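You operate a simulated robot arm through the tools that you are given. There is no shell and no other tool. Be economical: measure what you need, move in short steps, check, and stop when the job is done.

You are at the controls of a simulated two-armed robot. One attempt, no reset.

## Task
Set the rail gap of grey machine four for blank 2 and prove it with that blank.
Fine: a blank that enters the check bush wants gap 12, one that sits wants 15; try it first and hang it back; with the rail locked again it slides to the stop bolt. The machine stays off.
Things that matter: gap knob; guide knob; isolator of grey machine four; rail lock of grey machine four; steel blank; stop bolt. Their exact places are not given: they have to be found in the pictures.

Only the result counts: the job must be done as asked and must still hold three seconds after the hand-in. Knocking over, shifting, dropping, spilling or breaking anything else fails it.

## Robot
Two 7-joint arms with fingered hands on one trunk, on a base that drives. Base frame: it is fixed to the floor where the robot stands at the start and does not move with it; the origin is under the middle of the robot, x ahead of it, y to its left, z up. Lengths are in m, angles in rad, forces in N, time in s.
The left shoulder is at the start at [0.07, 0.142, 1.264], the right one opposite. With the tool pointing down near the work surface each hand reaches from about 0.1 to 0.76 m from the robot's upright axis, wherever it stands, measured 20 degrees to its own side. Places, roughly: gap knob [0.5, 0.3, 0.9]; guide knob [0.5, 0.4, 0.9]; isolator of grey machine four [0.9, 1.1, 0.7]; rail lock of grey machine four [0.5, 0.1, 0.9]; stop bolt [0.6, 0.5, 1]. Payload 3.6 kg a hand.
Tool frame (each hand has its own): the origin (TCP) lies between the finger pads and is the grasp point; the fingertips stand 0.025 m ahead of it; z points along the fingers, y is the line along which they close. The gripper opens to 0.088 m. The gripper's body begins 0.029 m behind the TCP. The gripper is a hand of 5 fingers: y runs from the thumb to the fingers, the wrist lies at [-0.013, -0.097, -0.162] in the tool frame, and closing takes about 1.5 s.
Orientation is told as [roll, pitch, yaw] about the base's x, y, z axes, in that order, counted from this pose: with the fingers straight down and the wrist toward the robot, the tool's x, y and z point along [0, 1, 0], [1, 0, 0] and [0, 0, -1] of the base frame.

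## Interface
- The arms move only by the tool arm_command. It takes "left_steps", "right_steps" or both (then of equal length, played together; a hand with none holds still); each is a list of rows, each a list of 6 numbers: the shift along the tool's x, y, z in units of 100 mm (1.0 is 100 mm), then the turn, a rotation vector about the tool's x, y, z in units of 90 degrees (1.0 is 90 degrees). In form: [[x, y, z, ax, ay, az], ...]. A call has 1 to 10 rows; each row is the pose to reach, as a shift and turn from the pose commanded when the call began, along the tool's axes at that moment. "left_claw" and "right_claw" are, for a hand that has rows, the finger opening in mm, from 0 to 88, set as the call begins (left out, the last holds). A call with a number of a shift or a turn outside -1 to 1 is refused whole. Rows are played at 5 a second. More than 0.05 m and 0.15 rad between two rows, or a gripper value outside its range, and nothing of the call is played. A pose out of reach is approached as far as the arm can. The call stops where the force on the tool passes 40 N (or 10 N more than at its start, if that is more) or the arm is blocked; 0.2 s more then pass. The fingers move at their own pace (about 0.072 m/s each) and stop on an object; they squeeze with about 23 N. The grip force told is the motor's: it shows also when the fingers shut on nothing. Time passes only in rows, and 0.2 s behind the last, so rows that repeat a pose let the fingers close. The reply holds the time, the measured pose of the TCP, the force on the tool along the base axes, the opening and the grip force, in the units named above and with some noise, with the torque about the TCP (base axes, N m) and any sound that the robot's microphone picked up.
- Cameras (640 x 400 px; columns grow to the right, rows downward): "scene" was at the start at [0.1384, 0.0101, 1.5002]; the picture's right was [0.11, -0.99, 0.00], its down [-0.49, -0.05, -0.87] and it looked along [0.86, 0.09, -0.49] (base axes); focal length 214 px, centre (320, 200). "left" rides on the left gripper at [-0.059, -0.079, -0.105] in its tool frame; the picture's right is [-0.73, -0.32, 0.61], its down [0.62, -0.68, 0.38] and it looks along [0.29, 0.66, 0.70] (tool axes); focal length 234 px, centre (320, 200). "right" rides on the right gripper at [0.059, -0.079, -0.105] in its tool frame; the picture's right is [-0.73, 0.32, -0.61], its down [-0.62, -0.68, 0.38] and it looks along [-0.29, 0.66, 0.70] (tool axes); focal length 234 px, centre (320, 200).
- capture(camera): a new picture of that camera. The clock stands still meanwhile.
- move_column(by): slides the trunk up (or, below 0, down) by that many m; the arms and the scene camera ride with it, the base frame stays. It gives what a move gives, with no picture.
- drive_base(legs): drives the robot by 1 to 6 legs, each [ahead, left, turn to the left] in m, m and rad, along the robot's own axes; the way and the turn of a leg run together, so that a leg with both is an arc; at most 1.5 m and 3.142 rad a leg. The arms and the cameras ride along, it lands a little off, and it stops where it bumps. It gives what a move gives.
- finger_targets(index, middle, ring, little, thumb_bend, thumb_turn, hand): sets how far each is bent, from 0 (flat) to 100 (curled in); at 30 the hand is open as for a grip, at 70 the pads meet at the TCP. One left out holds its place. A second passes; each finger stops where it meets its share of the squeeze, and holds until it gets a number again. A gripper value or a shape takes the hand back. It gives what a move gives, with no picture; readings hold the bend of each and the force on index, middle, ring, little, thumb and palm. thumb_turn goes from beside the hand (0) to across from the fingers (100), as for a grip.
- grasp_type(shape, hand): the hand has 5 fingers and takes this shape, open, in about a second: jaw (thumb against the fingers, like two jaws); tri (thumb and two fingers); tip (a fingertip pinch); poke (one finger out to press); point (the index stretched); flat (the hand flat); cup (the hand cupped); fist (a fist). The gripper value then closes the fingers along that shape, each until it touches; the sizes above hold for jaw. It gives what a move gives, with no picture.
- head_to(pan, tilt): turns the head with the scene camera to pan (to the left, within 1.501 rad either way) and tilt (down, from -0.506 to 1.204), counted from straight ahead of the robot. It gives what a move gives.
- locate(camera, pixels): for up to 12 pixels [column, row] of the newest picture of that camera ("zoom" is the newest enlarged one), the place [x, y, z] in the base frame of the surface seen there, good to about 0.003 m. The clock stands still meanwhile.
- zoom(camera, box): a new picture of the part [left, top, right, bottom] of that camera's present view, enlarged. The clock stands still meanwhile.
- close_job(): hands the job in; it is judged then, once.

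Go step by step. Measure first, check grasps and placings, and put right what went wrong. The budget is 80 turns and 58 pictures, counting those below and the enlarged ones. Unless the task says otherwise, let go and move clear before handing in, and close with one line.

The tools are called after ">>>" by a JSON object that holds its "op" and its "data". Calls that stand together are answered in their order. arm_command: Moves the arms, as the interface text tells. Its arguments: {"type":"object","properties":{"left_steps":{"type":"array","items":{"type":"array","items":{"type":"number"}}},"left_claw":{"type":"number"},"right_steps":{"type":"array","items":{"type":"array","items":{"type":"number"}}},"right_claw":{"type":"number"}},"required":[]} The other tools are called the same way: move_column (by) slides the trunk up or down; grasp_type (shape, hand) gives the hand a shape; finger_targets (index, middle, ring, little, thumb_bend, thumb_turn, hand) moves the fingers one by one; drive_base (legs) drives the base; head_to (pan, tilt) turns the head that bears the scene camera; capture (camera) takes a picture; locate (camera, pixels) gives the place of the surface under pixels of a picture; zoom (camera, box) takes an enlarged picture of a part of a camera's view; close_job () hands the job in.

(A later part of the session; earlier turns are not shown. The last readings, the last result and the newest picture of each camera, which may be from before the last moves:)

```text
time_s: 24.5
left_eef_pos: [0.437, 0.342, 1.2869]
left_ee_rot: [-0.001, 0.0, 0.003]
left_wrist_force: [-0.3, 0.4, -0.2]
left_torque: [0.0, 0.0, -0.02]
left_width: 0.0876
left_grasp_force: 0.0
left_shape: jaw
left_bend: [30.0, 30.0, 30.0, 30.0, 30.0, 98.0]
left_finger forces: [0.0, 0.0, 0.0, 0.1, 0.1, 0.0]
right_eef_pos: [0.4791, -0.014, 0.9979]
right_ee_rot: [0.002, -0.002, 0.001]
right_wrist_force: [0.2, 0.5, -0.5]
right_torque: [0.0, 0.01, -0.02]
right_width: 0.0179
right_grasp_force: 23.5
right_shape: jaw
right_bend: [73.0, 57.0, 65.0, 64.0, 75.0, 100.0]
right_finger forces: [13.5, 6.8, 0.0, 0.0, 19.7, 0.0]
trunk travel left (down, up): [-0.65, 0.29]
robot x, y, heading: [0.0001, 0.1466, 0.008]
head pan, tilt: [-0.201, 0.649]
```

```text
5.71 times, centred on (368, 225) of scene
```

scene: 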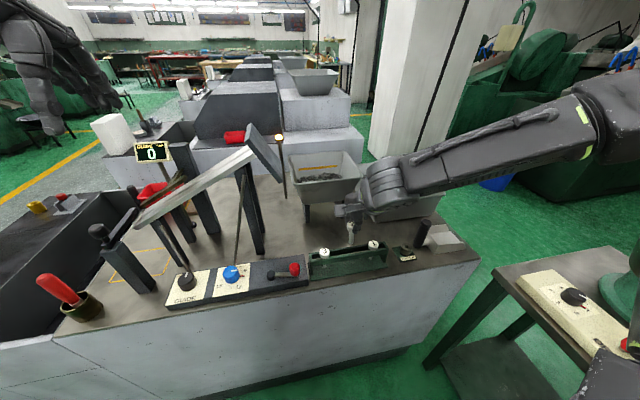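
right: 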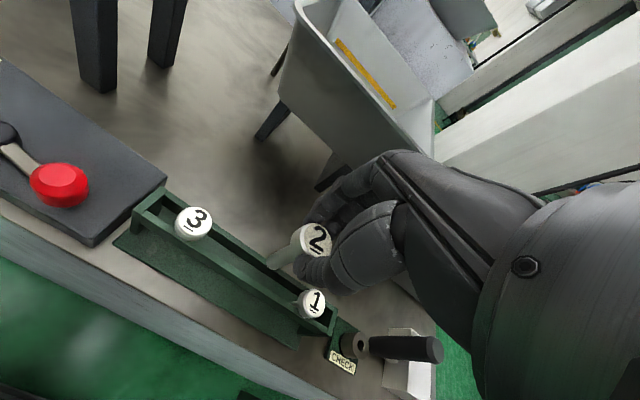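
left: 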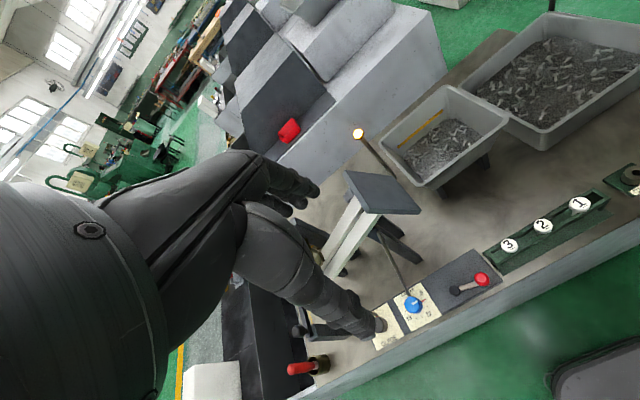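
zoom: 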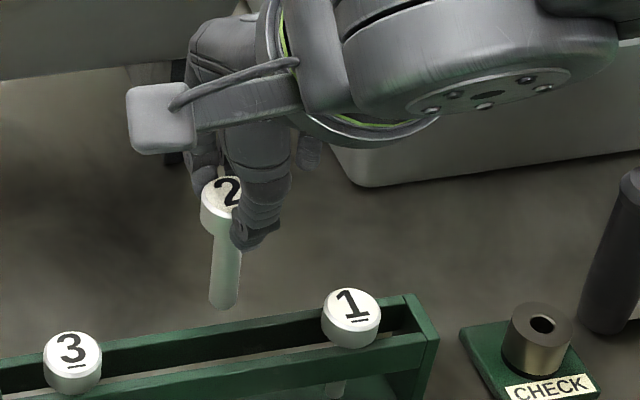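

The pin hangs nearly vertical. Now measure the bush's ring precisely.

>>> {"op": "locate", "data": {"camera": "zoom", "pixels": [[517, 323], [566, 325], [541, 339], [541, 308], [541, 324], [522, 314], [562, 312], [520, 335], [563, 336], [537, 365]]}}

>>> {"op": "zoom", "data": {"camera": "scene", "box": [391, 235, 423, 255]}}

```text
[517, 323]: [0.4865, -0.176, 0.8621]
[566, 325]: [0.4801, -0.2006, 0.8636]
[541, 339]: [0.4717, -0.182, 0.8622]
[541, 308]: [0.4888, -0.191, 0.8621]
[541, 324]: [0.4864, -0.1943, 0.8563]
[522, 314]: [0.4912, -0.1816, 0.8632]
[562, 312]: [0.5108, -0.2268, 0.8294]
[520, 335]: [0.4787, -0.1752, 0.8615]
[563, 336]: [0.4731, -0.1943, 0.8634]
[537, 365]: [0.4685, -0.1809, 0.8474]
```

```text
16.00 times, centred on (407, 245) of scene
```

zoom: 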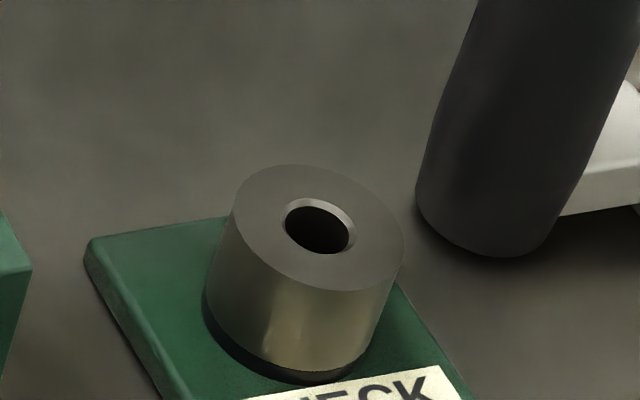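

I average symmetric ring points around the hole.

>>> {"op": "locate", "data": {"camera": "zoom", "pixels": [[245, 225], [392, 225], [318, 175], [318, 280], [265, 190], [372, 268], [262, 255], [372, 195], [300, 188], [338, 262], [270, 225], [366, 228]]}}

```text
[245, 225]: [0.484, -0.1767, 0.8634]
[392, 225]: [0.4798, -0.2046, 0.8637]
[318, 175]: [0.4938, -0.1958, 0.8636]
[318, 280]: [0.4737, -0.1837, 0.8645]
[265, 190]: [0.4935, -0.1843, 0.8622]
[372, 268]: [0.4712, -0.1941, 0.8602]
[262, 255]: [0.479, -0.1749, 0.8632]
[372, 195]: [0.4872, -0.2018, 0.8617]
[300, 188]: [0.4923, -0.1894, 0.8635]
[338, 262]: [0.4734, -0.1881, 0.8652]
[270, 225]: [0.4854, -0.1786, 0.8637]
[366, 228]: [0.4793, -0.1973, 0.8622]
```

Bush centre ≈ (0.4827, -0.189), top z 0.863. I carry the pin above it.

>>> {"op": "arm_command", "data": {"right_steps": [[-0.3, 0.0, -0.1, 0, 0, 0], [-0.7, 0.03, -0.1, 0, 0, 0], [-1.0, 0.05, -0.1, 0, 0, 0]]}}

>>> {"op": "arm_command", "data": {"right_steps": [[-0.4, 0.0, 0, 0, 0, 0], [-0.74, 0.0, 0.2, 0, 0, 0], [-0.74, 0.0, 0.5, 0, 0, 0], [-0.74, 0.0, 0.5, 0, 0, 0]]}}

>>> {"op": "zoom", "data": {"camera": "scene", "box": [375, 215, 439, 255]}}

>>> {"op": "capture", "data": {"camera": "right"}}

```text
time_s: 25.3
left_eef_pos: [0.4364, 0.3425, 1.2865]
left_ee_rot: [0.001, 0.001, 0.005]
left_wrist_force: [0.1, -0.6, -0.4]
left_torque: [0.0, -0.02, 0.01]
left_width: 0.0877
left_grasp_force: 0.1
left_shape: jaw
left_bend: [30.0, 30.0, 30.0, 30.0, 30.0, 98.0]
left_finger forces: [0.1, 0.0, 0.1, 0.1, 0.0, 0.1]
right_eef_pos: [0.4859, -0.113, 1.0102]
right_ee_rot: [0.002, -0.002, 0.001]
right_wrist_force: [-0.4, 0.3, -1.1]
right_torque: [0.02, 0.0, 0.0]
right_width: 0.018
right_grasp_force: 23.0
right_shape: jaw
right_bend: [73.0, 57.0, 65.0, 64.0, 75.0, 100.0]
right_finger forces: [13.4, 6.9, 0.0, 0.0, 19.7, 0.0]
trunk travel left (down, up): [-0.65, 0.29]
robot x, y, heading: [0.0007, 0.1493, -0.001]
head pan, tilt: [-0.201, 0.649]
```

```text
time_s: 26.3
left_eef_pos: [0.4361, 0.3412, 1.2861]
left_ee_rot: [0.001, -0.001, 0.003]
left_wrist_force: [-1.0, 0.2, -0.6]
left_torque: [0.03, 0.01, 0.0]
left_width: 0.0878
left_grasp_force: 0.1
left_shape: jaw
left_bend: [30.0, 30.0, 30.0, 30.0, 30.0, 98.0]
left_finger forces: [0.0, 0.0, 0.0, 0.0, 0.0, 0.0]
right_eef_pos: [0.4862, -0.1877, 0.9586]
right_ee_rot: [0.0, -0.002, 0.002]
right_wrist_force: [0.1, -0.7, -1.0]
right_torque: [0.02, 0.0, 0.0]
right_width: 0.018
right_grasp_force: 23.2
right_shape: jaw
right_bend: [73.0, 57.0, 65.0, 64.0, 75.0, 100.0]
right_finger forces: [13.4, 6.9, 0.0, 0.0, 19.7, 0.0]
trunk travel left (down, up): [-0.65, 0.29]
robot x, y, heading: [-0.0005, 0.1525, -0.001]
head pan, tilt: [-0.201, 0.649]
```

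```text
10.00 times, centred on (407, 235) of scene
```

zoom: 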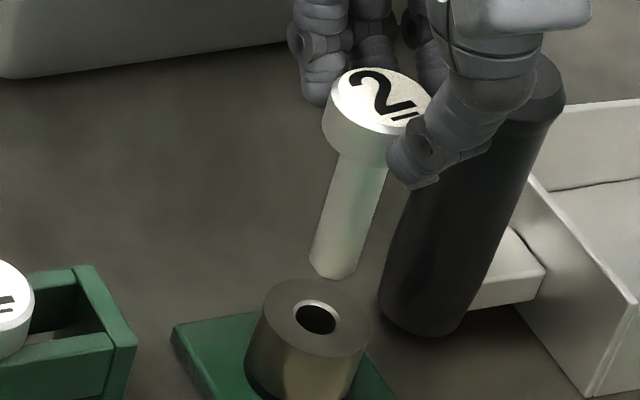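

```text
28 pictures are left
```

right: 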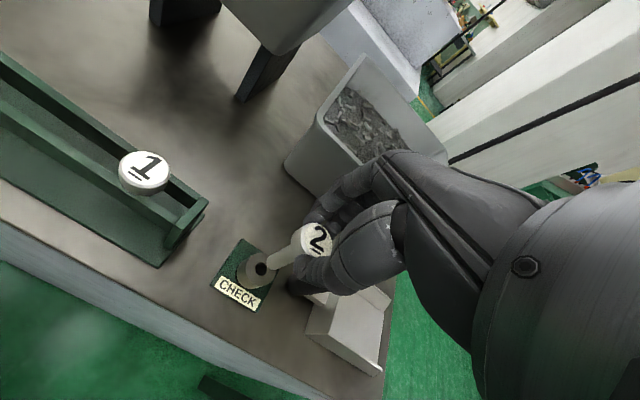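

I measure the shank's lower end and the dark handle beside.

>>> {"op": "locate", "data": {"camera": "zoom", "pixels": [[334, 262], [345, 220], [358, 165], [320, 255], [350, 265], [375, 85], [545, 80], [490, 150], [430, 310], [318, 292], [330, 350], [440, 200]]}}

>>> {"op": "locate", "data": {"camera": "right", "pixels": [[273, 264], [285, 255], [318, 240], [297, 286]]}}

```text
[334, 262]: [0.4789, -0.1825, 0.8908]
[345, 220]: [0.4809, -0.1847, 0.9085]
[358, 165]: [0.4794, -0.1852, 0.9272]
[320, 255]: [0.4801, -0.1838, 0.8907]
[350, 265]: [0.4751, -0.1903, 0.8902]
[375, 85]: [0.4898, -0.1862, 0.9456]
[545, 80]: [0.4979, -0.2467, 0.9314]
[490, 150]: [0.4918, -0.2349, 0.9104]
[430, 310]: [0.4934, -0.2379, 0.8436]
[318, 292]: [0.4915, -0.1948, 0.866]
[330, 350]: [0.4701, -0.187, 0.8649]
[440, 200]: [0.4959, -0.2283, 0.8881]
```

```text
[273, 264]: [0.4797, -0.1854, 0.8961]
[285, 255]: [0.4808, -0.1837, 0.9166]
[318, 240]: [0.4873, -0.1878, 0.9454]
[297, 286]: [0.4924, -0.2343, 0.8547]
```

The dark handle at (0.51,-0.243) would meet my little finger on descent, so I raise and turn the hand 45° about the vertical.

>>> {"op": "arm_command", "data": {"right_steps": [[0, 0, -0.3, 0, 0, 0], [0, 0, -0.3, 0, 0, -0.08], [0, 0, -0.3, 0, 0, -0.16], [0, 0, -0.3, 0, 0, -0.24], [0, 0, -0.3, 0, 0, -0.32], [0, 0, -0.3, 0, 0, -0.4], [0, 0, -0.3, 0, 0, -0.48], [0, 0, -0.3, 0, 0, -0.5], [0, 0, -0.3, 0, 0, -0.5]]}}

>>> {"op": "zoom", "data": {"camera": "scene", "box": [375, 210, 439, 250]}}

```text
time_s: 28.3
left_eef_pos: [0.4369, 0.3407, 1.287]
left_ee_rot: [-0.001, 0.0, 0.004]
left_wrist_force: [0.1, 0.8, -0.2]
left_torque: [0.0, -0.01, 0.04]
left_width: 0.0877
left_grasp_force: 0.0
left_shape: jaw
left_bend: [30.0, 30.0, 30.0, 30.0, 30.0, 98.0]
left_finger forces: [0.0, 0.0, 0.0, 0.0, 0.0, 0.0]
right_eef_pos: [0.4849, -0.1884, 0.9878]
right_ee_rot: [0.0, -0.002, 0.787]
right_wrist_force: [0.2, 0.4, -1.4]
right_torque: [-0.03, 0.0, 0.0]
right_width: 0.0181
right_grasp_force: 23.2
right_shape: jaw
right_bend: [73.0, 57.0, 65.0, 64.0, 75.0, 100.0]
right_finger forces: [13.4, 7.1, 0.0, 0.1, 19.7, 0.1]
trunk travel left (down, up): [-0.65, 0.29]
robot x, y, heading: [0.0003, 0.1485, -0.0]
head pan, tilt: [-0.201, 0.649]
```

```text
10.00 times, centred on (407, 230) of scene
```

zoom: 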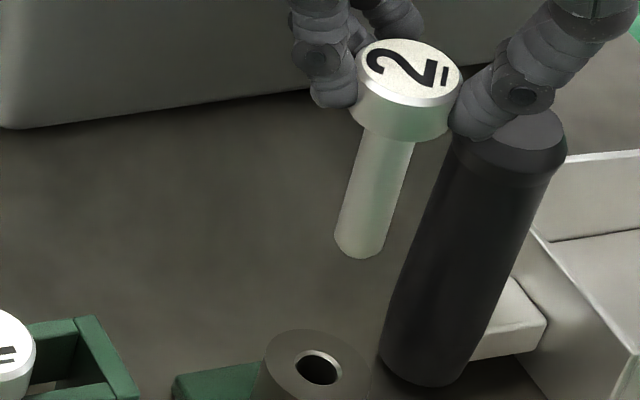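

Hand turned. Check shank location relative to the bush.

>>> {"op": "locate", "data": {"camera": "zoom", "pixels": [[360, 245], [345, 240], [376, 246], [372, 190], [380, 150], [385, 115], [365, 110], [435, 120], [408, 72], [485, 120], [540, 130]]}}

```text
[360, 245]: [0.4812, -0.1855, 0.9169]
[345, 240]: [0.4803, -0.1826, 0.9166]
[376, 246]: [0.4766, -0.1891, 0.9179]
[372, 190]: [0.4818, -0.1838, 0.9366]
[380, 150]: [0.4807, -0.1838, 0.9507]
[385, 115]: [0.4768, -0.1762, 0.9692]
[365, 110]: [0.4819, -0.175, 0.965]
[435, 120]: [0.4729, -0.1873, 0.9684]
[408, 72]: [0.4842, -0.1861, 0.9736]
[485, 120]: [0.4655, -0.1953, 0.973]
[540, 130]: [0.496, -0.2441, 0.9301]
```

Pin axis ≈ (0.484,-0.188), about 1.5 mm off the bush. I correct and descend to just above the bush.

>>> {"op": "arm_command", "data": {"right_steps": [[0, -0.016, 0.1, 0, 0, 0], [0, -0.016, 0.3, 0, 0, 0], [0, -0.016, 0.46, 0, 0, 0], [0, -0.016, 0.46, 0, 0, 0]]}}

>>> {"op": "zoom", "data": {"camera": "scene", "box": [385, 230, 433, 260]}}

>>> {"op": "zoom", "data": {"camera": "right", "box": [230, 220, 326, 280]}}

```text
time_s: 29.3
left_eef_pos: [0.436, 0.3429, 1.287]
left_ee_rot: [-0.002, 0.001, 0.004]
left_wrist_force: [0.0, 0.0, 0.9]
left_torque: [-0.01, 0.01, 0.0]
left_width: 0.0874
left_grasp_force: 0.1
left_shape: jaw
left_bend: [30.0, 30.0, 30.0, 30.0, 30.0, 98.0]
left_finger forces: [0.0, 0.0, 0.0, 0.0, 0.0, 0.0]
right_eef_pos: [0.4839, -0.1864, 0.9403]
right_ee_rot: [0.0, -0.001, 0.789]
right_wrist_force: [0.4, 0.2, -0.4]
right_torque: [-0.02, 0.0, 0.03]
right_width: 0.0182
right_grasp_force: 23.0
right_shape: jaw
right_bend: [73.0, 57.0, 65.0, 64.0, 75.0, 100.0]
right_finger forces: [13.4, 7.3, 0.1, 0.1, 19.7, 0.1]
trunk travel left (down, up): [-0.65, 0.29]
robot x, y, heading: [0.0008, 0.1495, 0.001]
head pan, tilt: [-0.201, 0.649]
```

```text
13.33 times, centred on (409, 245) of scene
```

zoom: 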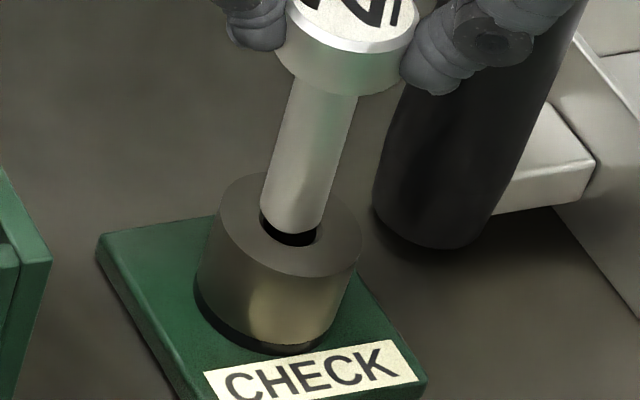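

```text
6.67 times, centred on (278, 250) of right
```

zoom: 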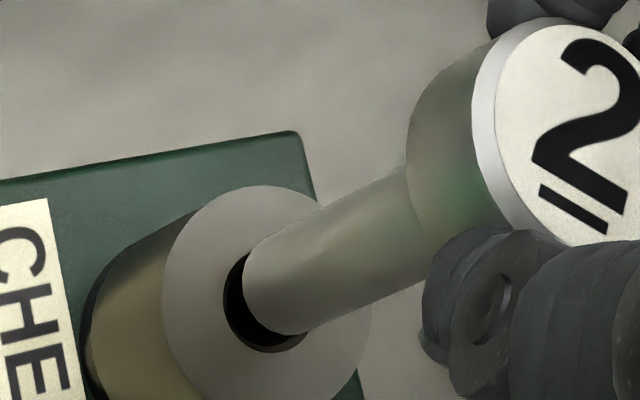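

Both views project the shank onto the hole centre. I lower slowly and watch the force.

>>> {"op": "arm_command", "data": {"right_steps": [[0, 0, 0.03, 0, 0, 0], [0, 0, 0.06, 0, 0, 0], [0, 0, 0.09, 0, 0, 0], [0, 0, 0.12, 0, 0, 0], [0, 0, 0.15, 0, 0, 0]]}}

>>> {"op": "zoom", "data": {"camera": "scene", "box": [385, 230, 433, 260]}}

```text
time_s: 30.5
left_eef_pos: [0.4308, 0.3456, 1.2872]
left_ee_rot: [-0.003, -0.006, 0.005]
left_wrist_force: [0.2, -0.2, -0.1]
left_torque: [0.02, 0.03, 0.03]
left_width: 0.0876
left_grasp_force: 0.2
left_shape: jaw
left_bend: [30.0, 30.0, 30.0, 30.0, 30.0, 98.0]
left_finger forces: [0.0, 0.0, 0.0, 0.1, 0.0, 0.0]
right_eef_pos: [0.4817, -0.1856, 0.9314]
right_ee_rot: [-0.009, -0.009, 0.786]
right_wrist_force: [0.8, -2.1, 40.7]
right_torque: [-0.03, -0.23, -0.09]
right_width: 0.0219
right_grasp_force: 23.1
right_shape: jaw
right_bend: [73.0, 55.0, 65.0, 64.0, 77.0, 100.0]
right_finger forces: [15.2, 11.4, 0.0, 0.1, 29.9, 0.1]
trunk travel left (down, up): [-0.65, 0.29]
robot x, y, heading: [0.0026, 0.1496, 0.005]
head pan, tilt: [-0.201, 0.649]
```

```text
13.33 times, centred on (409, 245) of scene
```

zoom: 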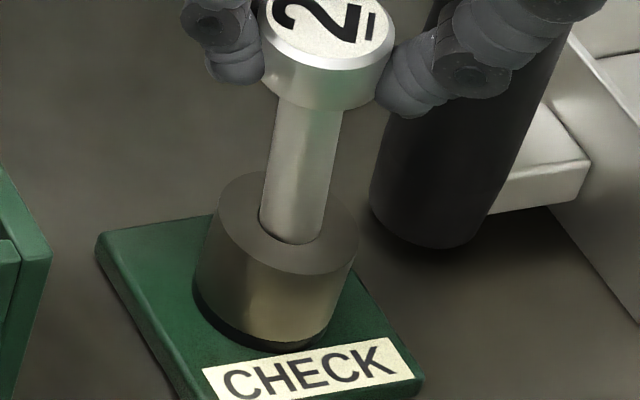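

It stopped at 40 N with the shank covering the whole bore: it appears to sit on the chamfer. I measure cap height and shank width versus the bore to confirm.

>>> {"op": "locate", "data": {"camera": "zoom", "pixels": [[330, 30], [350, 45], [300, 60], [268, 170], [327, 170], [297, 170], [297, 232], [285, 265], [230, 240], [340, 235]]}}

>>> {"op": "arm_command", "data": {"right_steps": [[0, 0, -0.1, 0, 0, 0], [0, 0, -0.1, 0, 0, 0]]}}

>>> {"op": "zoom", "data": {"camera": "scene", "box": [385, 230, 433, 260]}}

```text
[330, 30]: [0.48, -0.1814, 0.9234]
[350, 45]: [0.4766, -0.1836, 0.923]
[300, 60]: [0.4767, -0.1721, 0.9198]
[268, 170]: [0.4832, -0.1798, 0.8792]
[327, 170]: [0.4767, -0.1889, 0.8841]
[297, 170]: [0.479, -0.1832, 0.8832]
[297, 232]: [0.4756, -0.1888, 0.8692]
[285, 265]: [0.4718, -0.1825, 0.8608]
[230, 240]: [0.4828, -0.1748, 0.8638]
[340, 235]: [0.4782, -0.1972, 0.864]
```

```text
time_s: 31.1
left_eef_pos: [0.436, 0.3429, 1.2876]
left_ee_rot: [0.001, -0.003, 0.005]
left_wrist_force: [0.2, 0.1, 0.3]
left_torque: [0.02, 0.0, 0.0]
left_width: 0.0877
left_grasp_force: 0.0
left_shape: jaw
left_bend: [30.0, 30.0, 30.0, 30.0, 30.0, 98.0]
left_finger forces: [0.1, 0.0, 0.0, 0.0, 0.0, 0.1]
right_eef_pos: [0.4839, -0.1881, 0.9358]
right_ee_rot: [0.002, 0.002, 0.789]
right_wrist_force: [0.9, 0.3, -0.5]
right_torque: [0.03, -0.02, 0.02]
right_width: 0.0199
right_grasp_force: 22.8
right_shape: jaw
right_bend: [73.0, 56.0, 65.0, 64.0, 77.0, 100.0]
right_finger forces: [13.9, 7.8, 0.0, 0.1, 20.3, 0.0]
trunk travel left (down, up): [-0.65, 0.29]
robot x, y, heading: [0.0009, 0.1491, -0.001]
head pan, tilt: [-0.201, 0.649]
```

```text
13.33 times, centred on (409, 245) of scene
```

zoom: 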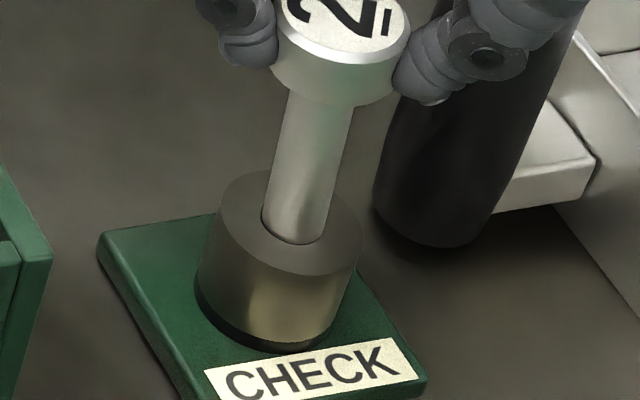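

Shank ≈13.7 mm against a bore ≈12 mm, stopped on the chamfer: blank 2 "sits", so the gap is 15. I raise, turn back and hang it up.

>>> {"op": "arm_command", "data": {"right_steps": [[0, 0, -0.3, 0, 0, 0], [0, 0, -0.7, 0, 0, 0], [0, 0, -0.75, 0, 0, 0.08], [0, 0, -0.75, 0, 0, 0.16], [0, 0, -0.75, 0, 0, 0.24], [0, 0, -0.75, 0, 0, 0.32], [0, 0, -0.75, 0, 0, 0.4], [0, 0, -0.75, 0, 0, 0.48], [0, 0, -0.75, 0, 0, 0.5]]}}

>>> {"op": "arm_command", "data": {"right_steps": [[0.4, 0, 0, 0, 0, 0], [0.8, -0.03, 0, 0, 0, 0], [1.0, -0.03, 0, 0, 0, 0]]}}

>>> {"op": "arm_command", "data": {"right_steps": [[0.4, 0, 0, 0, 0, 0], [0.75, 0.0, 0, 0, 0, 0], [0.75, 0, 0, 0, 0, 0]]}}

>>> {"op": "zoom", "data": {"camera": "scene", "box": [312, 190, 408, 250]}}

```text
time_s: 33.1
left_eef_pos: [0.4358, 0.3424, 1.2875]
left_ee_rot: [0.001, -0.001, 0.004]
left_wrist_force: [-0.3, 0.1, 0.5]
left_torque: [0.0, -0.01, -0.01]
left_width: 0.0876
left_grasp_force: 0.0
left_shape: jaw
left_bend: [30.0, 30.0, 30.0, 30.0, 30.0, 98.0]
left_finger forces: [0.0, 0.1, 0.0, 0.0, 0.1, 0.0]
right_eef_pos: [0.4832, -0.1885, 1.011]
right_ee_rot: [0.003, -0.002, -0.001]
right_wrist_force: [1.0, 0.3, -1.1]
right_torque: [-0.01, -0.01, -0.03]
right_width: 0.0198
right_grasp_force: 22.8
right_shape: jaw
right_bend: [73.0, 56.0, 65.0, 64.0, 77.0, 100.0]
right_finger forces: [13.7, 7.8, 0.0, 0.0, 20.2, 0.1]
trunk travel left (down, up): [-0.65, 0.29]
robot x, y, heading: [-0.0042, 0.1464, 0.002]
head pan, tilt: [-0.201, 0.649]
```

```text
time_s: 33.9
left_eef_pos: [0.4367, 0.3407, 1.2862]
left_ee_rot: [-0.001, 0.0, 0.004]
left_wrist_force: [0.2, -0.3, -0.2]
left_torque: [0.01, -0.02, 0.03]
left_width: 0.0879
left_grasp_force: 0.1
left_shape: jaw
left_bend: [30.0, 30.0, 30.0, 30.0, 30.0, 98.0]
left_finger forces: [0.1, 0.0, 0.0, 0.1, 0.0, 0.0]
right_eef_pos: [0.4796, -0.0866, 1.0118]
right_ee_rot: [0.002, 0.0, 0.002]
right_wrist_force: [0.6, 0.7, 0.0]
right_torque: [0.03, -0.03, 0.02]
right_width: 0.0198
right_grasp_force: 22.8
right_shape: jaw
right_bend: [73.0, 56.0, 65.0, 64.0, 77.0, 100.0]
right_finger forces: [13.6, 7.7, 0.0, 0.0, 20.1, 0.1]
trunk travel left (down, up): [-0.65, 0.29]
robot x, y, heading: [-0.0019, 0.1536, 0.004]
head pan, tilt: [-0.201, 0.649]
```

```text
time_s: 34.7
left_eef_pos: [0.436, 0.3409, 1.2866]
left_ee_rot: [0.001, 0.0, 0.005]
left_wrist_force: [0.3, 0.6, -0.6]
left_torque: [0.03, -0.01, -0.01]
left_width: 0.0878
left_grasp_force: 0.0
left_shape: jaw
left_bend: [30.0, 30.0, 30.0, 30.0, 30.0, 98.0]
left_finger forces: [0.0, 0.0, 0.1, 0.0, 0.0, 0.1]
right_eef_pos: [0.4797, -0.0158, 1.0119]
right_ee_rot: [0.004, -0.003, 0.002]
right_wrist_force: [0.3, 0.4, -0.5]
right_torque: [0.01, -0.01, -0.01]
right_width: 0.02
right_grasp_force: 23.0
right_shape: jaw
right_bend: [73.0, 56.0, 65.0, 64.0, 77.0, 100.0]
right_finger forces: [13.5, 7.8, 0.0, 0.0, 20.0, 0.1]
trunk travel left (down, up): [-0.65, 0.29]
robot x, y, heading: [0.0019, 0.1488, 0.001]
head pan, tilt: [-0.201, 0.649]
```

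```text
6.67 times, centred on (360, 220) of scene
```

zoom: 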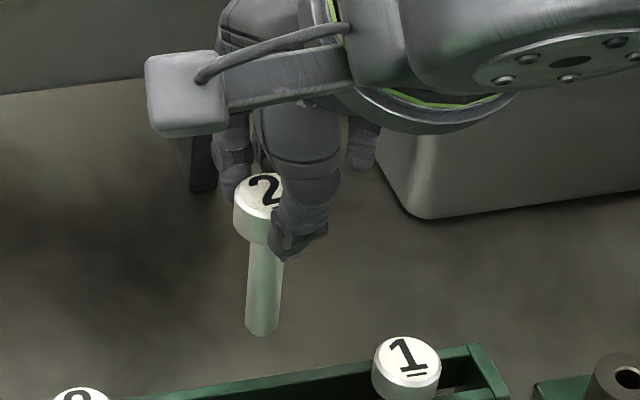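

Pin is still upright. Measure its ends before lowering.

>>> {"op": "locate", "data": {"camera": "zoom", "pixels": [[262, 325], [263, 290], [265, 255], [258, 190], [258, 230]]}}

```text
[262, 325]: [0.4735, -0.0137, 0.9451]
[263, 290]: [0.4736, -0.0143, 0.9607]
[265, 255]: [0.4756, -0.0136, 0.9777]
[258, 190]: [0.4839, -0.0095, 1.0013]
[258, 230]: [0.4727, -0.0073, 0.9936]
```

Shank axis at x≈0.480, in line with the slot. Lower until the cap nearly rests, then open.

>>> {"op": "arm_command", "data": {"right_steps": [[0.03, -0.01, 0.3, 0, 0, 0], [0.03, -0.01, 0.6, 0, 0, 0], [0.03, -0.01, 0.8, 0, 0, 0], [0.03, -0.01, 0.92, 0, 0, 0], [0.03, -0.01, 0.92, 0, 0, 0]]}}

>>> {"op": "zoom", "data": {"camera": "scene", "box": [312, 200, 408, 260]}}

```text
time_s: 35.9
left_eef_pos: [0.4358, 0.3434, 1.2862]
left_ee_rot: [0.001, 0.0, 0.003]
left_wrist_force: [0.5, -0.5, 0.4]
left_torque: [0.02, 0.01, 0.0]
left_width: 0.0878
left_grasp_force: 0.1
left_shape: jaw
left_bend: [30.0, 30.0, 30.0, 30.0, 30.0, 98.0]
left_finger forces: [0.0, 0.1, 0.0, 0.0, 0.1, 0.1]
right_eef_pos: [0.4782, -0.0121, 0.921]
right_ee_rot: [0.0, -0.002, 0.003]
right_wrist_force: [-3.2, 1.2, -0.4]
right_torque: [0.06, 0.05, 0.04]
right_width: 0.0193
right_grasp_force: 23.1
right_shape: jaw
right_bend: [73.0, 56.0, 65.0, 64.0, 77.0, 100.0]
right_finger forces: [13.2, 7.4, 0.0, 0.0, 22.0, 0.0]
trunk travel left (down, up): [-0.65, 0.29]
robot x, y, heading: [0.0001, 0.1475, 0.001]
head pan, tilt: [-0.201, 0.649]
```

```text
6.67 times, centred on (360, 230) of scene
```

zoom: 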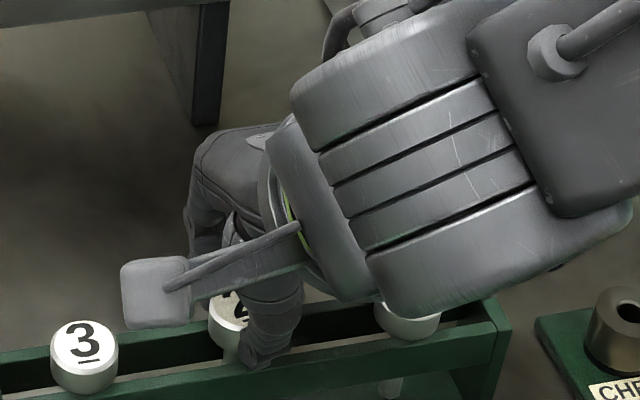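

The pin is in the slot. Open and rise.

>>> {"op": "arm_command", "data": {"right_steps": [[0, 0, 0.0, 0, 0, 0], [0, 0, 0.0, 0, 0, 0], [0, 0, 0, 0, 0, 0], [0, 0, 0, 0, 0, 0], [0, 0, -0.2, 0, 0, 0], [0, 0, -0.6, 0, 0, 0], [0, 0, -1.0, 0, 0, 0]], "right_claw": 66}}

>>> {"op": "zoom", "data": {"camera": "scene", "box": [220, 190, 412, 310]}}

```text
time_s: 37.5
left_eef_pos: [0.4353, 0.3417, 1.287]
left_ee_rot: [0.001, -0.001, 0.004]
left_wrist_force: [0.3, 0.1, -0.1]
left_torque: [0.01, -0.02, -0.05]
left_width: 0.0877
left_grasp_force: 0.1
left_shape: jaw
left_bend: [30.0, 30.0, 30.0, 30.0, 30.0, 98.0]
left_finger forces: [0.0, 0.0, 0.1, 0.1, 0.1, 0.0]
right_eef_pos: [0.4797, -0.0128, 1.0202]
right_ee_rot: [0.0, -0.002, 0.002]
right_wrist_force: [-0.7, 0.0, -0.6]
right_torque: [-0.01, 0.0, 0.0]
right_width: 0.0656
right_grasp_force: 0.0
right_shape: jaw
right_bend: [27.0, 36.0, 33.0, 34.0, 54.0, 99.0]
right_finger forces: [0.1, 0.0, 0.0, 0.0, 0.1, 0.1]
trunk travel left (down, up): [-0.65, 0.29]
robot x, y, heading: [0.0001, 0.1483, 0.004]
head pan, tilt: [-0.201, 0.649]
```

```text
3.33 times, centred on (316, 250) of scene
```

zoom: 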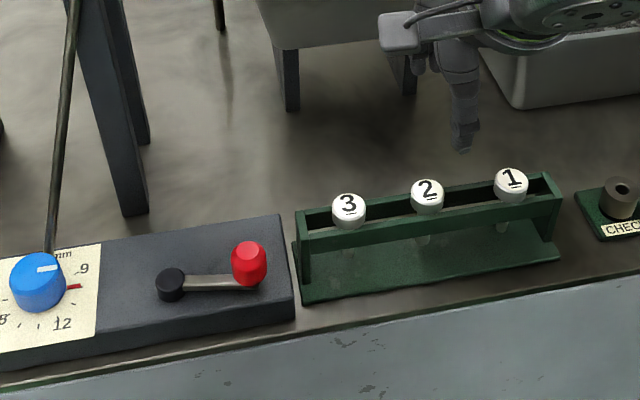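

Blank 2 hangs again in its place. Now the right hand clears off and the left hand goes above the red lever knob (0.455,0.131,0.905).

>>> {"op": "arm_command", "data": {"right_steps": [[-0.2, -0.2, -0.4, 0, 0, 0], [-0.6, -0.4, -0.6, 0, 0, 0], [-1.0, -0.6, -0.6, 0, 0, 0]], "left_steps": [[-0.4, 0, 0.2, 0, 0, 0], [-0.7, 0, 0.5, 0, 0, 0], [-1.0, 0.0, 0.8, 0, 0, 0]], "left_claw": 64}}

>>> {"op": "arm_command", "data": {"left_steps": [[-0.4, 0, 0.2, 0, 0, 0], [-0.7, 0, 0.5, 0, 0, 0], [-1.0, 0.1, 0.8, 0, 0, 0], [-1.0, 0.2, 1.0, 0, 0, 0]]}}

>>> {"op": "arm_command", "data": {"left_steps": [[-0.1, 0, 0.4, 0, 0, 0], [-0.1, 0, 0.8, 0, 0, 0], [-0.1, 0.0, 1.0, 0, 0, 0]]}}

>>> {"op": "capture", "data": {"camera": "left"}}

```text
time_s: 38.3
left_eef_pos: [0.436, 0.2388, 1.2047]
left_ee_rot: [0.002, 0.001, 0.003]
left_wrist_force: [0.6, -0.1, 0.4]
left_torque: [0.03, 0.04, 0.0]
left_width: 0.0642
left_grasp_force: 0.0
left_shape: jaw
left_bend: [27.0, 36.0, 33.0, 34.0, 56.0, 99.0]
left_finger forces: [0.1, 0.0, 0.0, 0.1, 0.1, 0.0]
right_eef_pos: [0.4225, -0.113, 1.0785]
right_ee_rot: [0.005, 0.002, 0.004]
right_wrist_force: [0.8, 0.0, -0.6]
right_torque: [0.0, 0.01, 0.03]
right_width: 0.0658
right_grasp_force: 0.0
right_shape: jaw
right_bend: [27.0, 36.0, 33.0, 34.0, 54.0, 99.0]
right_finger forces: [0.0, 0.1, 0.0, 0.0, 0.0, 0.1]
trunk travel left (down, up): [-0.65, 0.29]
robot x, y, heading: [-0.0002, 0.1481, 0.002]
head pan, tilt: [-0.201, 0.649]
```

```text
time_s: 39.3
left_eef_pos: [0.4543, 0.2116, 1.1216]
left_ee_rot: [0.002, 0.001, 0.003]
left_wrist_force: [0.0, 0.2, 0.4]
left_torque: [-0.01, 0.02, 0.01]
left_width: 0.0641
left_grasp_force: 0.1
left_shape: jaw
left_bend: [27.0, 36.0, 33.0, 34.0, 56.0, 99.0]
left_finger forces: [0.0, 0.1, 0.0, 0.0, 0.0, 0.0]
left hand out of reach, approached as far as the arm can: row 1, 2, 3, 4
right_eef_pos: [0.4212, -0.1117, 1.0788]
right_ee_rot: [0.002, 0.0, 0.002]
right_wrist_force: [0.0, 0.0, -0.5]
right_torque: [-0.03, 0.01, 0.0]
right_width: 0.0657
right_grasp_force: 0.1
right_shape: jaw
right_bend: [27.0, 36.0, 33.0, 34.0, 54.0, 99.0]
right_finger forces: [0.1, 0.1, 0.0, 0.0, 0.0, 0.0]
trunk travel left (down, up): [-0.65, 0.29]
robot x, y, heading: [-0.0001, 0.1491, 0.004]
head pan, tilt: [-0.201, 0.649]
```

```text
time_s: 40.1
left_eef_pos: [0.4527, 0.2055, 1.0227]
left_ee_rot: [-0.004, 0.0, 0.0]
left_wrist_force: [-0.5, 0.8, 0.6]
left_torque: [0.01, -0.01, -0.02]
left_width: 0.0642
left_grasp_force: 0.0
left_shape: jaw
left_bend: [27.0, 36.0, 33.0, 34.0, 56.0, 99.0]
left_finger forces: [0.0, 0.1, 0.0, 0.0, 0.0, 0.0]
left hand out of reach, approached as far as the arm can: row 1, 2, 3
right_eef_pos: [0.4192, -0.1109, 1.0793]
right_ee_rot: [0.002, -0.002, 0.001]
right_wrist_force: [-1.0, 0.4, -0.2]
right_torque: [-0.01, -0.02, 0.03]
right_width: 0.0661
right_grasp_force: 0.0
right_shape: jaw
right_bend: [27.0, 36.0, 33.0, 34.0, 54.0, 99.0]
right_finger forces: [0.0, 0.1, 0.0, 0.0, 0.0, 0.0]
trunk travel left (down, up): [-0.65, 0.29]
robot x, y, heading: [0.0017, 0.1478, 0.004]
head pan, tilt: [-0.201, 0.649]
```

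```text
19 pictures are left
```

left: 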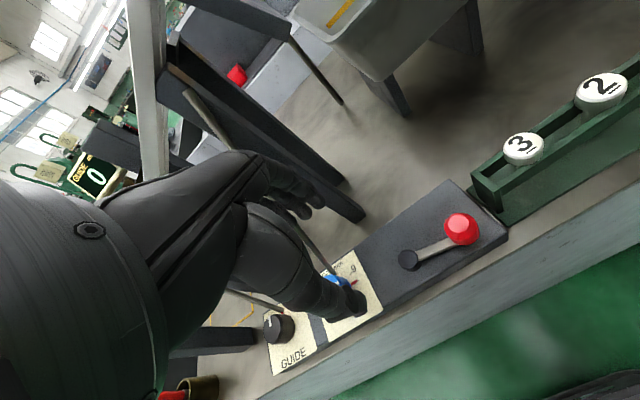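

Crossing is limited (rel. y ≥ about 0.06), so I drive 0.13 m right to let the left hand serve lever and knob.

>>> {"op": "drive_base", "data": {"legs": [[0, -0.13, 0]]}}

```text
time_s: 41.4
left_eef_pos: [0.4538, 0.0747, 1.0226]
left_ee_rot: [-0.004, 0.0, 0.004]
left_wrist_force: [0.4, -0.2, 0.7]
left_torque: [0.01, 0.03, 0.0]
left_width: 0.0639
left_grasp_force: 0.2
left_shape: jaw
left_bend: [27.0, 36.0, 33.0, 34.0, 56.0, 99.0]
left_finger forces: [0.0, 0.0, 0.0, 0.0, 0.1, 0.0]
right_eef_pos: [0.419, -0.2427, 1.0806]
right_ee_rot: [0.001, -0.001, 0.003]
right_wrist_force: [-0.5, 0.9, 0.7]
right_torque: [-0.03, 0.01, 0.0]
right_width: 0.0658
right_grasp_force: 0.1
right_shape: jaw
right_bend: [27.0, 36.0, 33.0, 34.0, 54.0, 99.0]
right_finger forces: [0.0, 0.0, 0.0, 0.1, 0.0, 0.0]
trunk travel left (down, up): [-0.65, 0.29]
robot x, y, heading: [0.0014, 0.0161, 0.006]
head pan, tilt: [-0.201, 0.649]
```

Robot at y≈0.016. Left hand to (0.457,0.133), descend to z≈0.912 around the red knob.

>>> {"op": "arm_command", "data": {"left_steps": [[0.3, 0.03, 0, 0, 0, 0], [0.58, 0.03, 0.1, 0, 0, 0], [0.58, 0.03, 0.5, 0, 0, 0], [0.58, 0.03, 0.9, 0, 0, 0], [0.58, 0.03, 0.95, 0, 0, 0]]}}

>>> {"op": "arm_command", "data": {"left_steps": [[0, 0, 0.15, 0, 0, 0], [0, 0, 0.15, 0, 0, 0]]}}

>>> {"op": "capture", "data": {"camera": "left"}}

```text
time_s: 42.6
left_eef_pos: [0.4568, 0.1313, 0.9277]
left_ee_rot: [-0.001, 0.001, 0.003]
left_wrist_force: [-0.6, -1.4, -0.1]
left_torque: [-0.02, 0.03, -0.03]
left_width: 0.0642
left_grasp_force: 0.1
left_shape: jaw
left_bend: [27.0, 36.0, 33.0, 34.0, 56.0, 99.0]
left_finger forces: [0.1, 0.0, 0.1, 0.0, 0.0, 0.1]
right_eef_pos: [0.4204, -0.2432, 1.0792]
right_ee_rot: [0.002, -0.002, 0.001]
right_wrist_force: [0.6, -0.4, 0.0]
right_torque: [-0.01, 0.01, 0.04]
right_width: 0.0658
right_grasp_force: 0.1
right_shape: jaw
right_bend: [27.0, 36.0, 33.0, 34.0, 54.0, 99.0]
right_finger forces: [0.0, 0.0, 0.0, 0.0, 0.0, 0.1]
trunk travel left (down, up): [-0.65, 0.29]
robot x, y, heading: [0.0019, 0.0153, 0.005]
head pan, tilt: [-0.201, 0.649]
```

```text
time_s: 43.2
left_eef_pos: [0.4552, 0.1312, 0.9125]
left_ee_rot: [-0.001, -0.002, 0.005]
left_wrist_force: [0.2, 0.9, 0.6]
left_torque: [-0.02, -0.03, 0.0]
left_width: 0.0643
left_grasp_force: 0.1
left_shape: jaw
left_bend: [27.0, 36.0, 33.0, 34.0, 56.0, 99.0]
left_finger forces: [0.1, 0.0, 0.0, 0.0, 0.0, 0.1]
right_eef_pos: [0.4202, -0.2431, 1.0799]
right_ee_rot: [0.001, -0.002, 0.002]
right_wrist_force: [0.4, -0.2, 0.9]
right_torque: [0.01, 0.04, 0.0]
right_width: 0.0657
right_grasp_force: 0.1
right_shape: jaw
right_bend: [27.0, 36.0, 33.0, 34.0, 54.0, 99.0]
right_finger forces: [0.1, 0.0, 0.1, 0.0, 0.1, 0.0]
trunk travel left (down, up): [-0.65, 0.29]
robot x, y, heading: [0.0046, 0.015, 0.002]
head pan, tilt: [-0.201, 0.649]
```

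```text
18 pictures are left
```

left: 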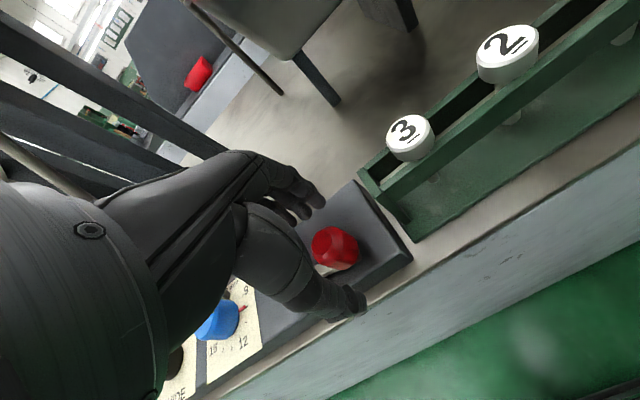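

Red knob lies between thumb and fingers. Close, then try a 16° arc away from me.

>>> {"op": "arm_command", "data": {"left_steps": [[0, 0, 0, 0, 0, 0], [0, 0, 0, 0, 0, 0], [0, 0, 0, 0, 0, 0], [0, 0, 0, 0, 0, 0], [0, 0, 0, 0, 0, 0], [0, 0, 0, 0, 0, 0], [0, 0, 0, 0, 0, 0]], "left_claw": 5}}

>>> {"op": "arm_command", "data": {"left_steps": [[0.005, 0.08, 0, 0, 0, -0.089], [0.022, 0.16, 0, 0, 0, -0.178]]}}

```text
time_s: 44.8
left_eef_pos: [0.4553, 0.132, 0.9127]
left_ee_rot: [-0.003, 0.002, 0.004]
left_wrist_force: [-1.8, -0.5, -2.2]
left_torque: [0.0, 0.02, -0.01]
left_width: 0.0154
left_grasp_force: 23.4
left_shape: jaw
left_bend: [73.0, 61.0, 68.0, 67.0, 74.0, 100.0]
left_finger forces: [12.8, 5.8, 0.1, 0.1, 20.6, 0.1]
right_eef_pos: [0.4202, -0.2425, 1.0797]
right_ee_rot: [0.001, -0.002, 0.002]
right_wrist_force: [-0.7, 0.0, 0.2]
right_torque: [-0.02, 0.02, 0.0]
right_width: 0.066
right_grasp_force: 0.0
right_shape: jaw
right_bend: [27.0, 36.0, 33.0, 34.0, 54.0, 99.0]
right_finger forces: [0.0, 0.0, 0.0, 0.1, 0.1, 0.0]
trunk travel left (down, up): [-0.65, 0.29]
robot x, y, heading: [0.0022, 0.0197, 0.001]
head pan, tilt: [-0.201, 0.649]
```

```text
time_s: 45.4
left_eef_pos: [0.4729, 0.1327, 0.9131]
left_ee_rot: [-0.005, 0.001, 0.281]
left_wrist_force: [2.3, -8.4, 0.6]
left_torque: [-0.15, -0.04, 0.01]
left_width: 0.0153
left_grasp_force: 23.3
left_shape: jaw
left_bend: [73.0, 62.0, 68.0, 67.0, 74.0, 100.0]
left_finger forces: [15.4, 4.3, 0.1, 0.1, 20.6, 0.0]
right_eef_pos: [0.4205, -0.2448, 1.08]
right_ee_rot: [0.002, -0.001, 0.003]
right_wrist_force: [-0.2, 0.0, 0.1]
right_torque: [0.0, 0.0, -0.02]
right_width: 0.0657
right_grasp_force: 0.0
right_shape: jaw
right_bend: [27.0, 36.0, 33.0, 34.0, 54.0, 99.0]
right_finger forces: [0.1, 0.0, 0.1, 0.0, 0.1, 0.1]
trunk travel left (down, up): [-0.65, 0.29]
robot x, y, heading: [-0.0013, 0.0221, 0.004]
head pan, tilt: [-0.201, 0.649]
```

The lever moves freely this way. I continue the arc toward 90°, turning the hand only partly.

>>> {"op": "arm_command", "data": {"left_steps": [[0.006, 0.084, 0, 0, 0, -0.08], [0.023, 0.165, 0, 0, 0, -0.16], [0.052, 0.244, 0, 0, 0, -0.24], [0.091, 0.318, 0, 0, 0, -0.3], [0.14, 0.386, 0, 0, 0, -0.3], [0.199, 0.446, 0, 0, 0, -0.3], [0.264, 0.497, 0, 0, 0, -0.3], [0.337, 0.539, 0, 0, 0, -0.3], [0.435, 0.577, 0, 0, 0, -0.3]]}}

>>> {"op": "capture", "data": {"camera": "left"}}

```text
time_s: 47.4
left_eef_pos: [0.5148, 0.197, 0.9152]
left_ee_rot: [-0.005, 0.002, 0.753]
left_wrist_force: [-0.3, -0.2, -1.3]
left_torque: [0.03, 0.04, -0.03]
left_width: 0.0117
left_grasp_force: 22.8
left_shape: jaw
left_bend: [74.0, 73.0, 68.0, 67.0, 83.0, 100.0]
left_finger forces: [0.0, 0.0, 0.1, 0.0, 0.0, 0.0]
left hand out of reach, approached as far as the arm can: row 1, 2, 3, 4, 5, 6, 7, 8, 9
right_eef_pos: [0.4195, -0.2425, 1.0789]
right_ee_rot: [0.0, -0.003, 0.001]
right_wrist_force: [-0.6, 0.4, -0.3]
right_torque: [-0.01, -0.03, -0.04]
right_width: 0.0657
right_grasp_force: 0.0
right_shape: jaw
right_bend: [27.0, 36.0, 33.0, 34.0, 54.0, 99.0]
right_finger forces: [0.1, 0.0, 0.1, 0.0, 0.0, 0.0]
trunk travel left (down, up): [-0.65, 0.29]
robot x, y, heading: [0.0004, 0.0168, 0.003]
head pan, tilt: [-0.201, 0.649]
```

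```text
17 pictures are left
```

left: 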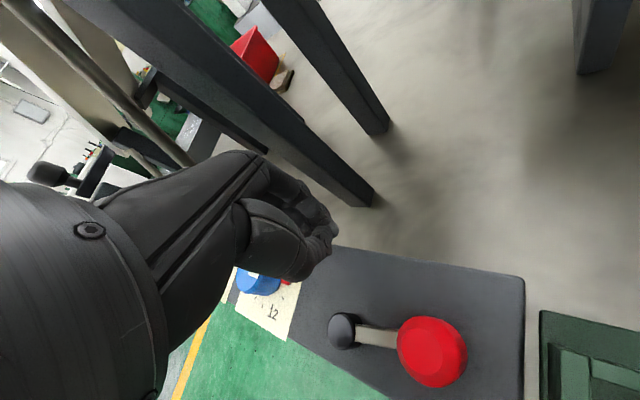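

The fingers slipped off. I locate the lever's present direction from pivot (342,330) and knob (432,350).

>>> {"op": "locate", "data": {"camera": "left", "pixels": [[342, 325], [432, 340], [432, 365], [375, 338], [255, 285], [420, 300], [520, 280], [360, 195], [330, 230]]}}

```text
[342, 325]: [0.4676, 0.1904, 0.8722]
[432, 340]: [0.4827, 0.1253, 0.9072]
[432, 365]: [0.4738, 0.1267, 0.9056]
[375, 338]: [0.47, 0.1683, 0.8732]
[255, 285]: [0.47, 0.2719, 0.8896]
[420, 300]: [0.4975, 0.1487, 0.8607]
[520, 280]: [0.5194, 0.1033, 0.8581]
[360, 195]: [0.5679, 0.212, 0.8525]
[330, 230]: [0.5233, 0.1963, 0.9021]
```

Lever has turned only ~20°: pivot ≈(0.468,0.190), radius 0.064. I rise, turn the hand back, and regrip the knob at (0.478,0.127).

>>> {"op": "arm_command", "data": {"left_steps": [[0, 0, -0.4, 0, 0, 0.0], [-0.0, 0, -0.7, 0, 0, 0.08], [-0.05, -0.2, -0.7, 0, 0, 0.16], [-0.1, -0.4, -0.7, 0, 0, 0.24], [-0.2, -0.6, -0.7, 0, 0, 0.32], [-0.236, -0.728, -0.7, 0, 0, 0.4], [-0.236, -0.728, -0.7, 0, 0, 0.479], [-0.236, -0.728, -0.7, 0, 0, 0.479]], "left_claw": 64}}

```text
time_s: 49.2
left_eef_pos: [0.4783, 0.1302, 0.9848]
left_ee_rot: [-0.003, 0.001, 0.0]
left_wrist_force: [-0.1, 0.0, 0.1]
left_torque: [-0.01, -0.01, 0.01]
left_width: 0.0639
left_grasp_force: 0.0
left_shape: jaw
left_bend: [27.0, 36.0, 33.0, 34.0, 56.0, 99.0]
left_finger forces: [0.1, 0.0, 0.0, 0.0, 0.0, 0.0]
right_eef_pos: [0.42, -0.2437, 1.0792]
right_ee_rot: [0.002, 0.0, 0.001]
right_wrist_force: [-0.1, -0.5, 0.2]
right_torque: [-0.02, 0.02, -0.01]
right_width: 0.0662
right_grasp_force: 0.0
right_shape: jaw
right_bend: [27.0, 36.0, 33.0, 34.0, 54.0, 99.0]
right_finger forces: [0.0, 0.0, 0.0, 0.0, 0.0, 0.1]
trunk travel left (down, up): [-0.65, 0.29]
robot x, y, heading: [-0.0011, 0.0156, 0.005]
head pan, tilt: [-0.201, 0.649]
```

Descend, close on the knob.

>>> {"op": "arm_command", "data": {"left_steps": [[0, 0, 0.4, 0, 0, 0], [0, 0, 0.75, 0, 0, 0], [0, 0, 0.75, 0, 0, 0]]}}

>>> {"op": "arm_command", "data": {"left_steps": [[0, 0, 0, 0, 0, 0], [0, 0, 0, 0, 0, 0], [0, 0, 0, 0, 0, 0], [0, 0, 0, 0, 0, 0], [0, 0, 0, 0, 0, 0], [0, 0, 0, 0, 0, 0], [0, 0, 0, 0, 0, 0]], "left_claw": 5}}

>>> {"op": "arm_command", "data": {"left_steps": [[0.018, 0.087, 0, 0, 0, 0], [0.049, 0.171, 0, 0, 0, 0], [0.091, 0.25, 0, 0, 0, 0], [0.143, 0.322, 0, 0, 0, 0]]}}

>>> {"op": "capture", "data": {"camera": "left"}}

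```text
time_s: 50.0
left_eef_pos: [0.4763, 0.1292, 0.9089]
left_ee_rot: [-0.002, -0.001, 0.001]
left_wrist_force: [0.7, -0.6, 0.5]
left_torque: [0.01, 0.01, 0.01]
left_width: 0.064
left_grasp_force: 0.1
left_shape: jaw
left_bend: [27.0, 36.0, 33.0, 34.0, 56.0, 99.0]
left_finger forces: [0.0, 0.0, 0.1, 0.1, 0.0, 0.0]
right_eef_pos: [0.4202, -0.2444, 1.0799]
right_ee_rot: [0.003, -0.001, 0.002]
right_wrist_force: [-0.8, -0.4, 0.7]
right_torque: [0.02, -0.01, 0.0]
right_width: 0.0659
right_grasp_force: 0.0
right_shape: jaw
right_bend: [27.0, 36.0, 33.0, 34.0, 54.0, 99.0]
right_finger forces: [0.0, 0.0, 0.0, 0.0, 0.0, 0.1]
trunk travel left (down, up): [-0.65, 0.29]
robot x, y, heading: [0.0003, 0.018, 0.002]
head pan, tilt: [-0.201, 0.649]
```

```text
time_s: 51.6
left_eef_pos: [0.4754, 0.1299, 0.9089]
left_ee_rot: [-0.001, 0.0, 0.001]
left_wrist_force: [0.5, 1.4, -1.8]
left_torque: [0.01, -0.04, 0.0]
left_width: 0.0182
left_grasp_force: 22.8
left_shape: jaw
left_bend: [73.0, 57.0, 65.0, 64.0, 75.0, 100.0]
left_finger forces: [11.0, 8.1, 0.1, 0.1, 19.2, 0.0]
right_eef_pos: [0.4198, -0.2429, 1.0793]
right_ee_rot: [0.002, -0.002, 0.002]
right_wrist_force: [-0.3, -0.8, -0.1]
right_torque: [0.02, -0.02, -0.02]
right_width: 0.0656
right_grasp_force: 0.1
right_shape: jaw
right_bend: [27.0, 36.0, 33.0, 34.0, 54.0, 99.0]
right_finger forces: [0.0, 0.0, 0.1, 0.0, 0.0, 0.0]
trunk travel left (down, up): [-0.65, 0.29]
robot x, y, heading: [0.0036, 0.0206, 0.01]
head pan, tilt: [-0.201, 0.649]
```

```text
time_s: 52.6
left_eef_pos: [0.5083, 0.1472, 0.9083]
left_ee_rot: [-0.004, 0.0, 0.002]
left_wrist_force: [-5.9, 3.6, -8.1]
left_torque: [0.08, 0.09, 0.14]
left_width: 0.0166
left_grasp_force: 23.2
left_shape: jaw
left_bend: [73.0, 61.0, 65.0, 64.0, 75.0, 97.0]
left_finger forces: [8.8, 7.7, 0.0, 0.1, 20.1, 0.0]
right_eef_pos: [0.4198, -0.2421, 1.0797]
right_ee_rot: [-0.001, -0.002, 0.002]
right_wrist_force: [0.0, -0.3, 0.6]
right_torque: [-0.01, -0.01, 0.02]
right_width: 0.0657
right_grasp_force: 0.0
right_shape: jaw
right_bend: [27.0, 36.0, 33.0, 34.0, 54.0, 99.0]
right_finger forces: [0.1, 0.0, 0.0, 0.0, 0.0, 0.0]
trunk travel left (down, up): [-0.65, 0.29]
robot x, y, heading: [0.0027, 0.0179, 0.004]
head pan, tilt: [-0.201, 0.649]
```

```text
16 pictures are left
```

left: 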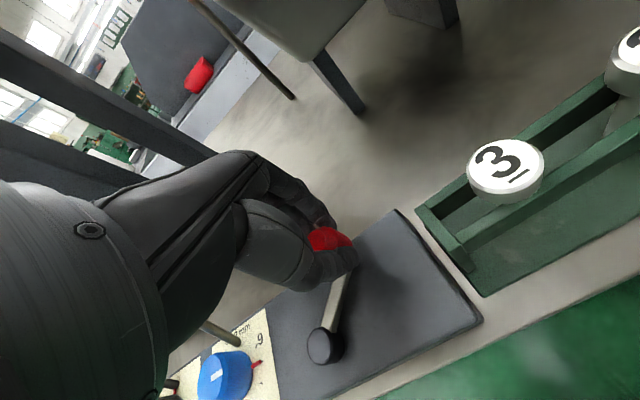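

The lever follows. Continue the arc.

>>> {"op": "arm_command", "data": {"left_steps": [[0.062, 0.064, 0, 0, 0, 0], [0.133, 0.119, 0, 0, 0, 0], [0.21, 0.164, 0, 0, 0, 0], [0.292, 0.197, 0, 0, 0, 0]]}}

>>> {"op": "capture", "data": {"camera": "left"}}

```text
time_s: 53.6
left_eef_pos: [0.5255, 0.1706, 0.9111]
left_ee_rot: [0.0, 0.002, -0.003]
left_wrist_force: [-18.4, -25.1, -9.7]
left_torque: [-0.21, 0.16, -0.07]
left_width: 0.0154
left_grasp_force: 23.5
left_shape: jaw
left_bend: [74.0, 74.0, 65.0, 64.0, 72.0, 89.0]
left_finger forces: [4.7, 0.0, 0.0, 0.0, 33.0, 0.1]
right_eef_pos: [0.417, -0.2469, 1.0793]
right_ee_rot: [0.004, -0.004, 0.002]
right_wrist_force: [-0.4, 0.3, 0.6]
right_torque: [-0.03, 0.0, 0.0]
right_width: 0.0661
right_grasp_force: 0.0
right_shape: jaw
right_bend: [27.0, 36.0, 33.0, 34.0, 54.0, 99.0]
right_finger forces: [0.0, 0.0, 0.0, 0.1, 0.0, 0.0]
trunk travel left (down, up): [-0.65, 0.29]
robot x, y, heading: [-0.0006, 0.0215, 0.006]
head pan, tilt: [-0.201, 0.649]
```

```text
15 pictures are left
```

left: 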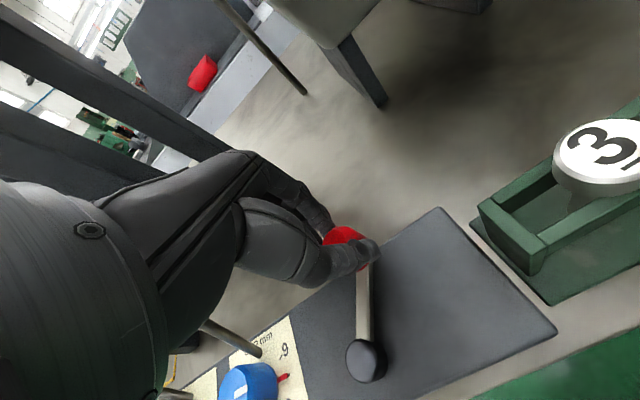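

Force rose and the knob is slipping out; I check the lever's angle.

>>> {"op": "locate", "data": {"camera": "left", "pixels": [[367, 352], [343, 235], [364, 300], [362, 275], [250, 385], [280, 378], [284, 350], [215, 330]]}}

```text
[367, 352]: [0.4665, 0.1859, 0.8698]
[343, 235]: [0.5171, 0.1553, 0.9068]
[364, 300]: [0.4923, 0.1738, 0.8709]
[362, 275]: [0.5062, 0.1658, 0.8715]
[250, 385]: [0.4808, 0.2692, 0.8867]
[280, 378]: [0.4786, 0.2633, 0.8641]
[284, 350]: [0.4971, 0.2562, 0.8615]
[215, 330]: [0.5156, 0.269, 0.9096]
```

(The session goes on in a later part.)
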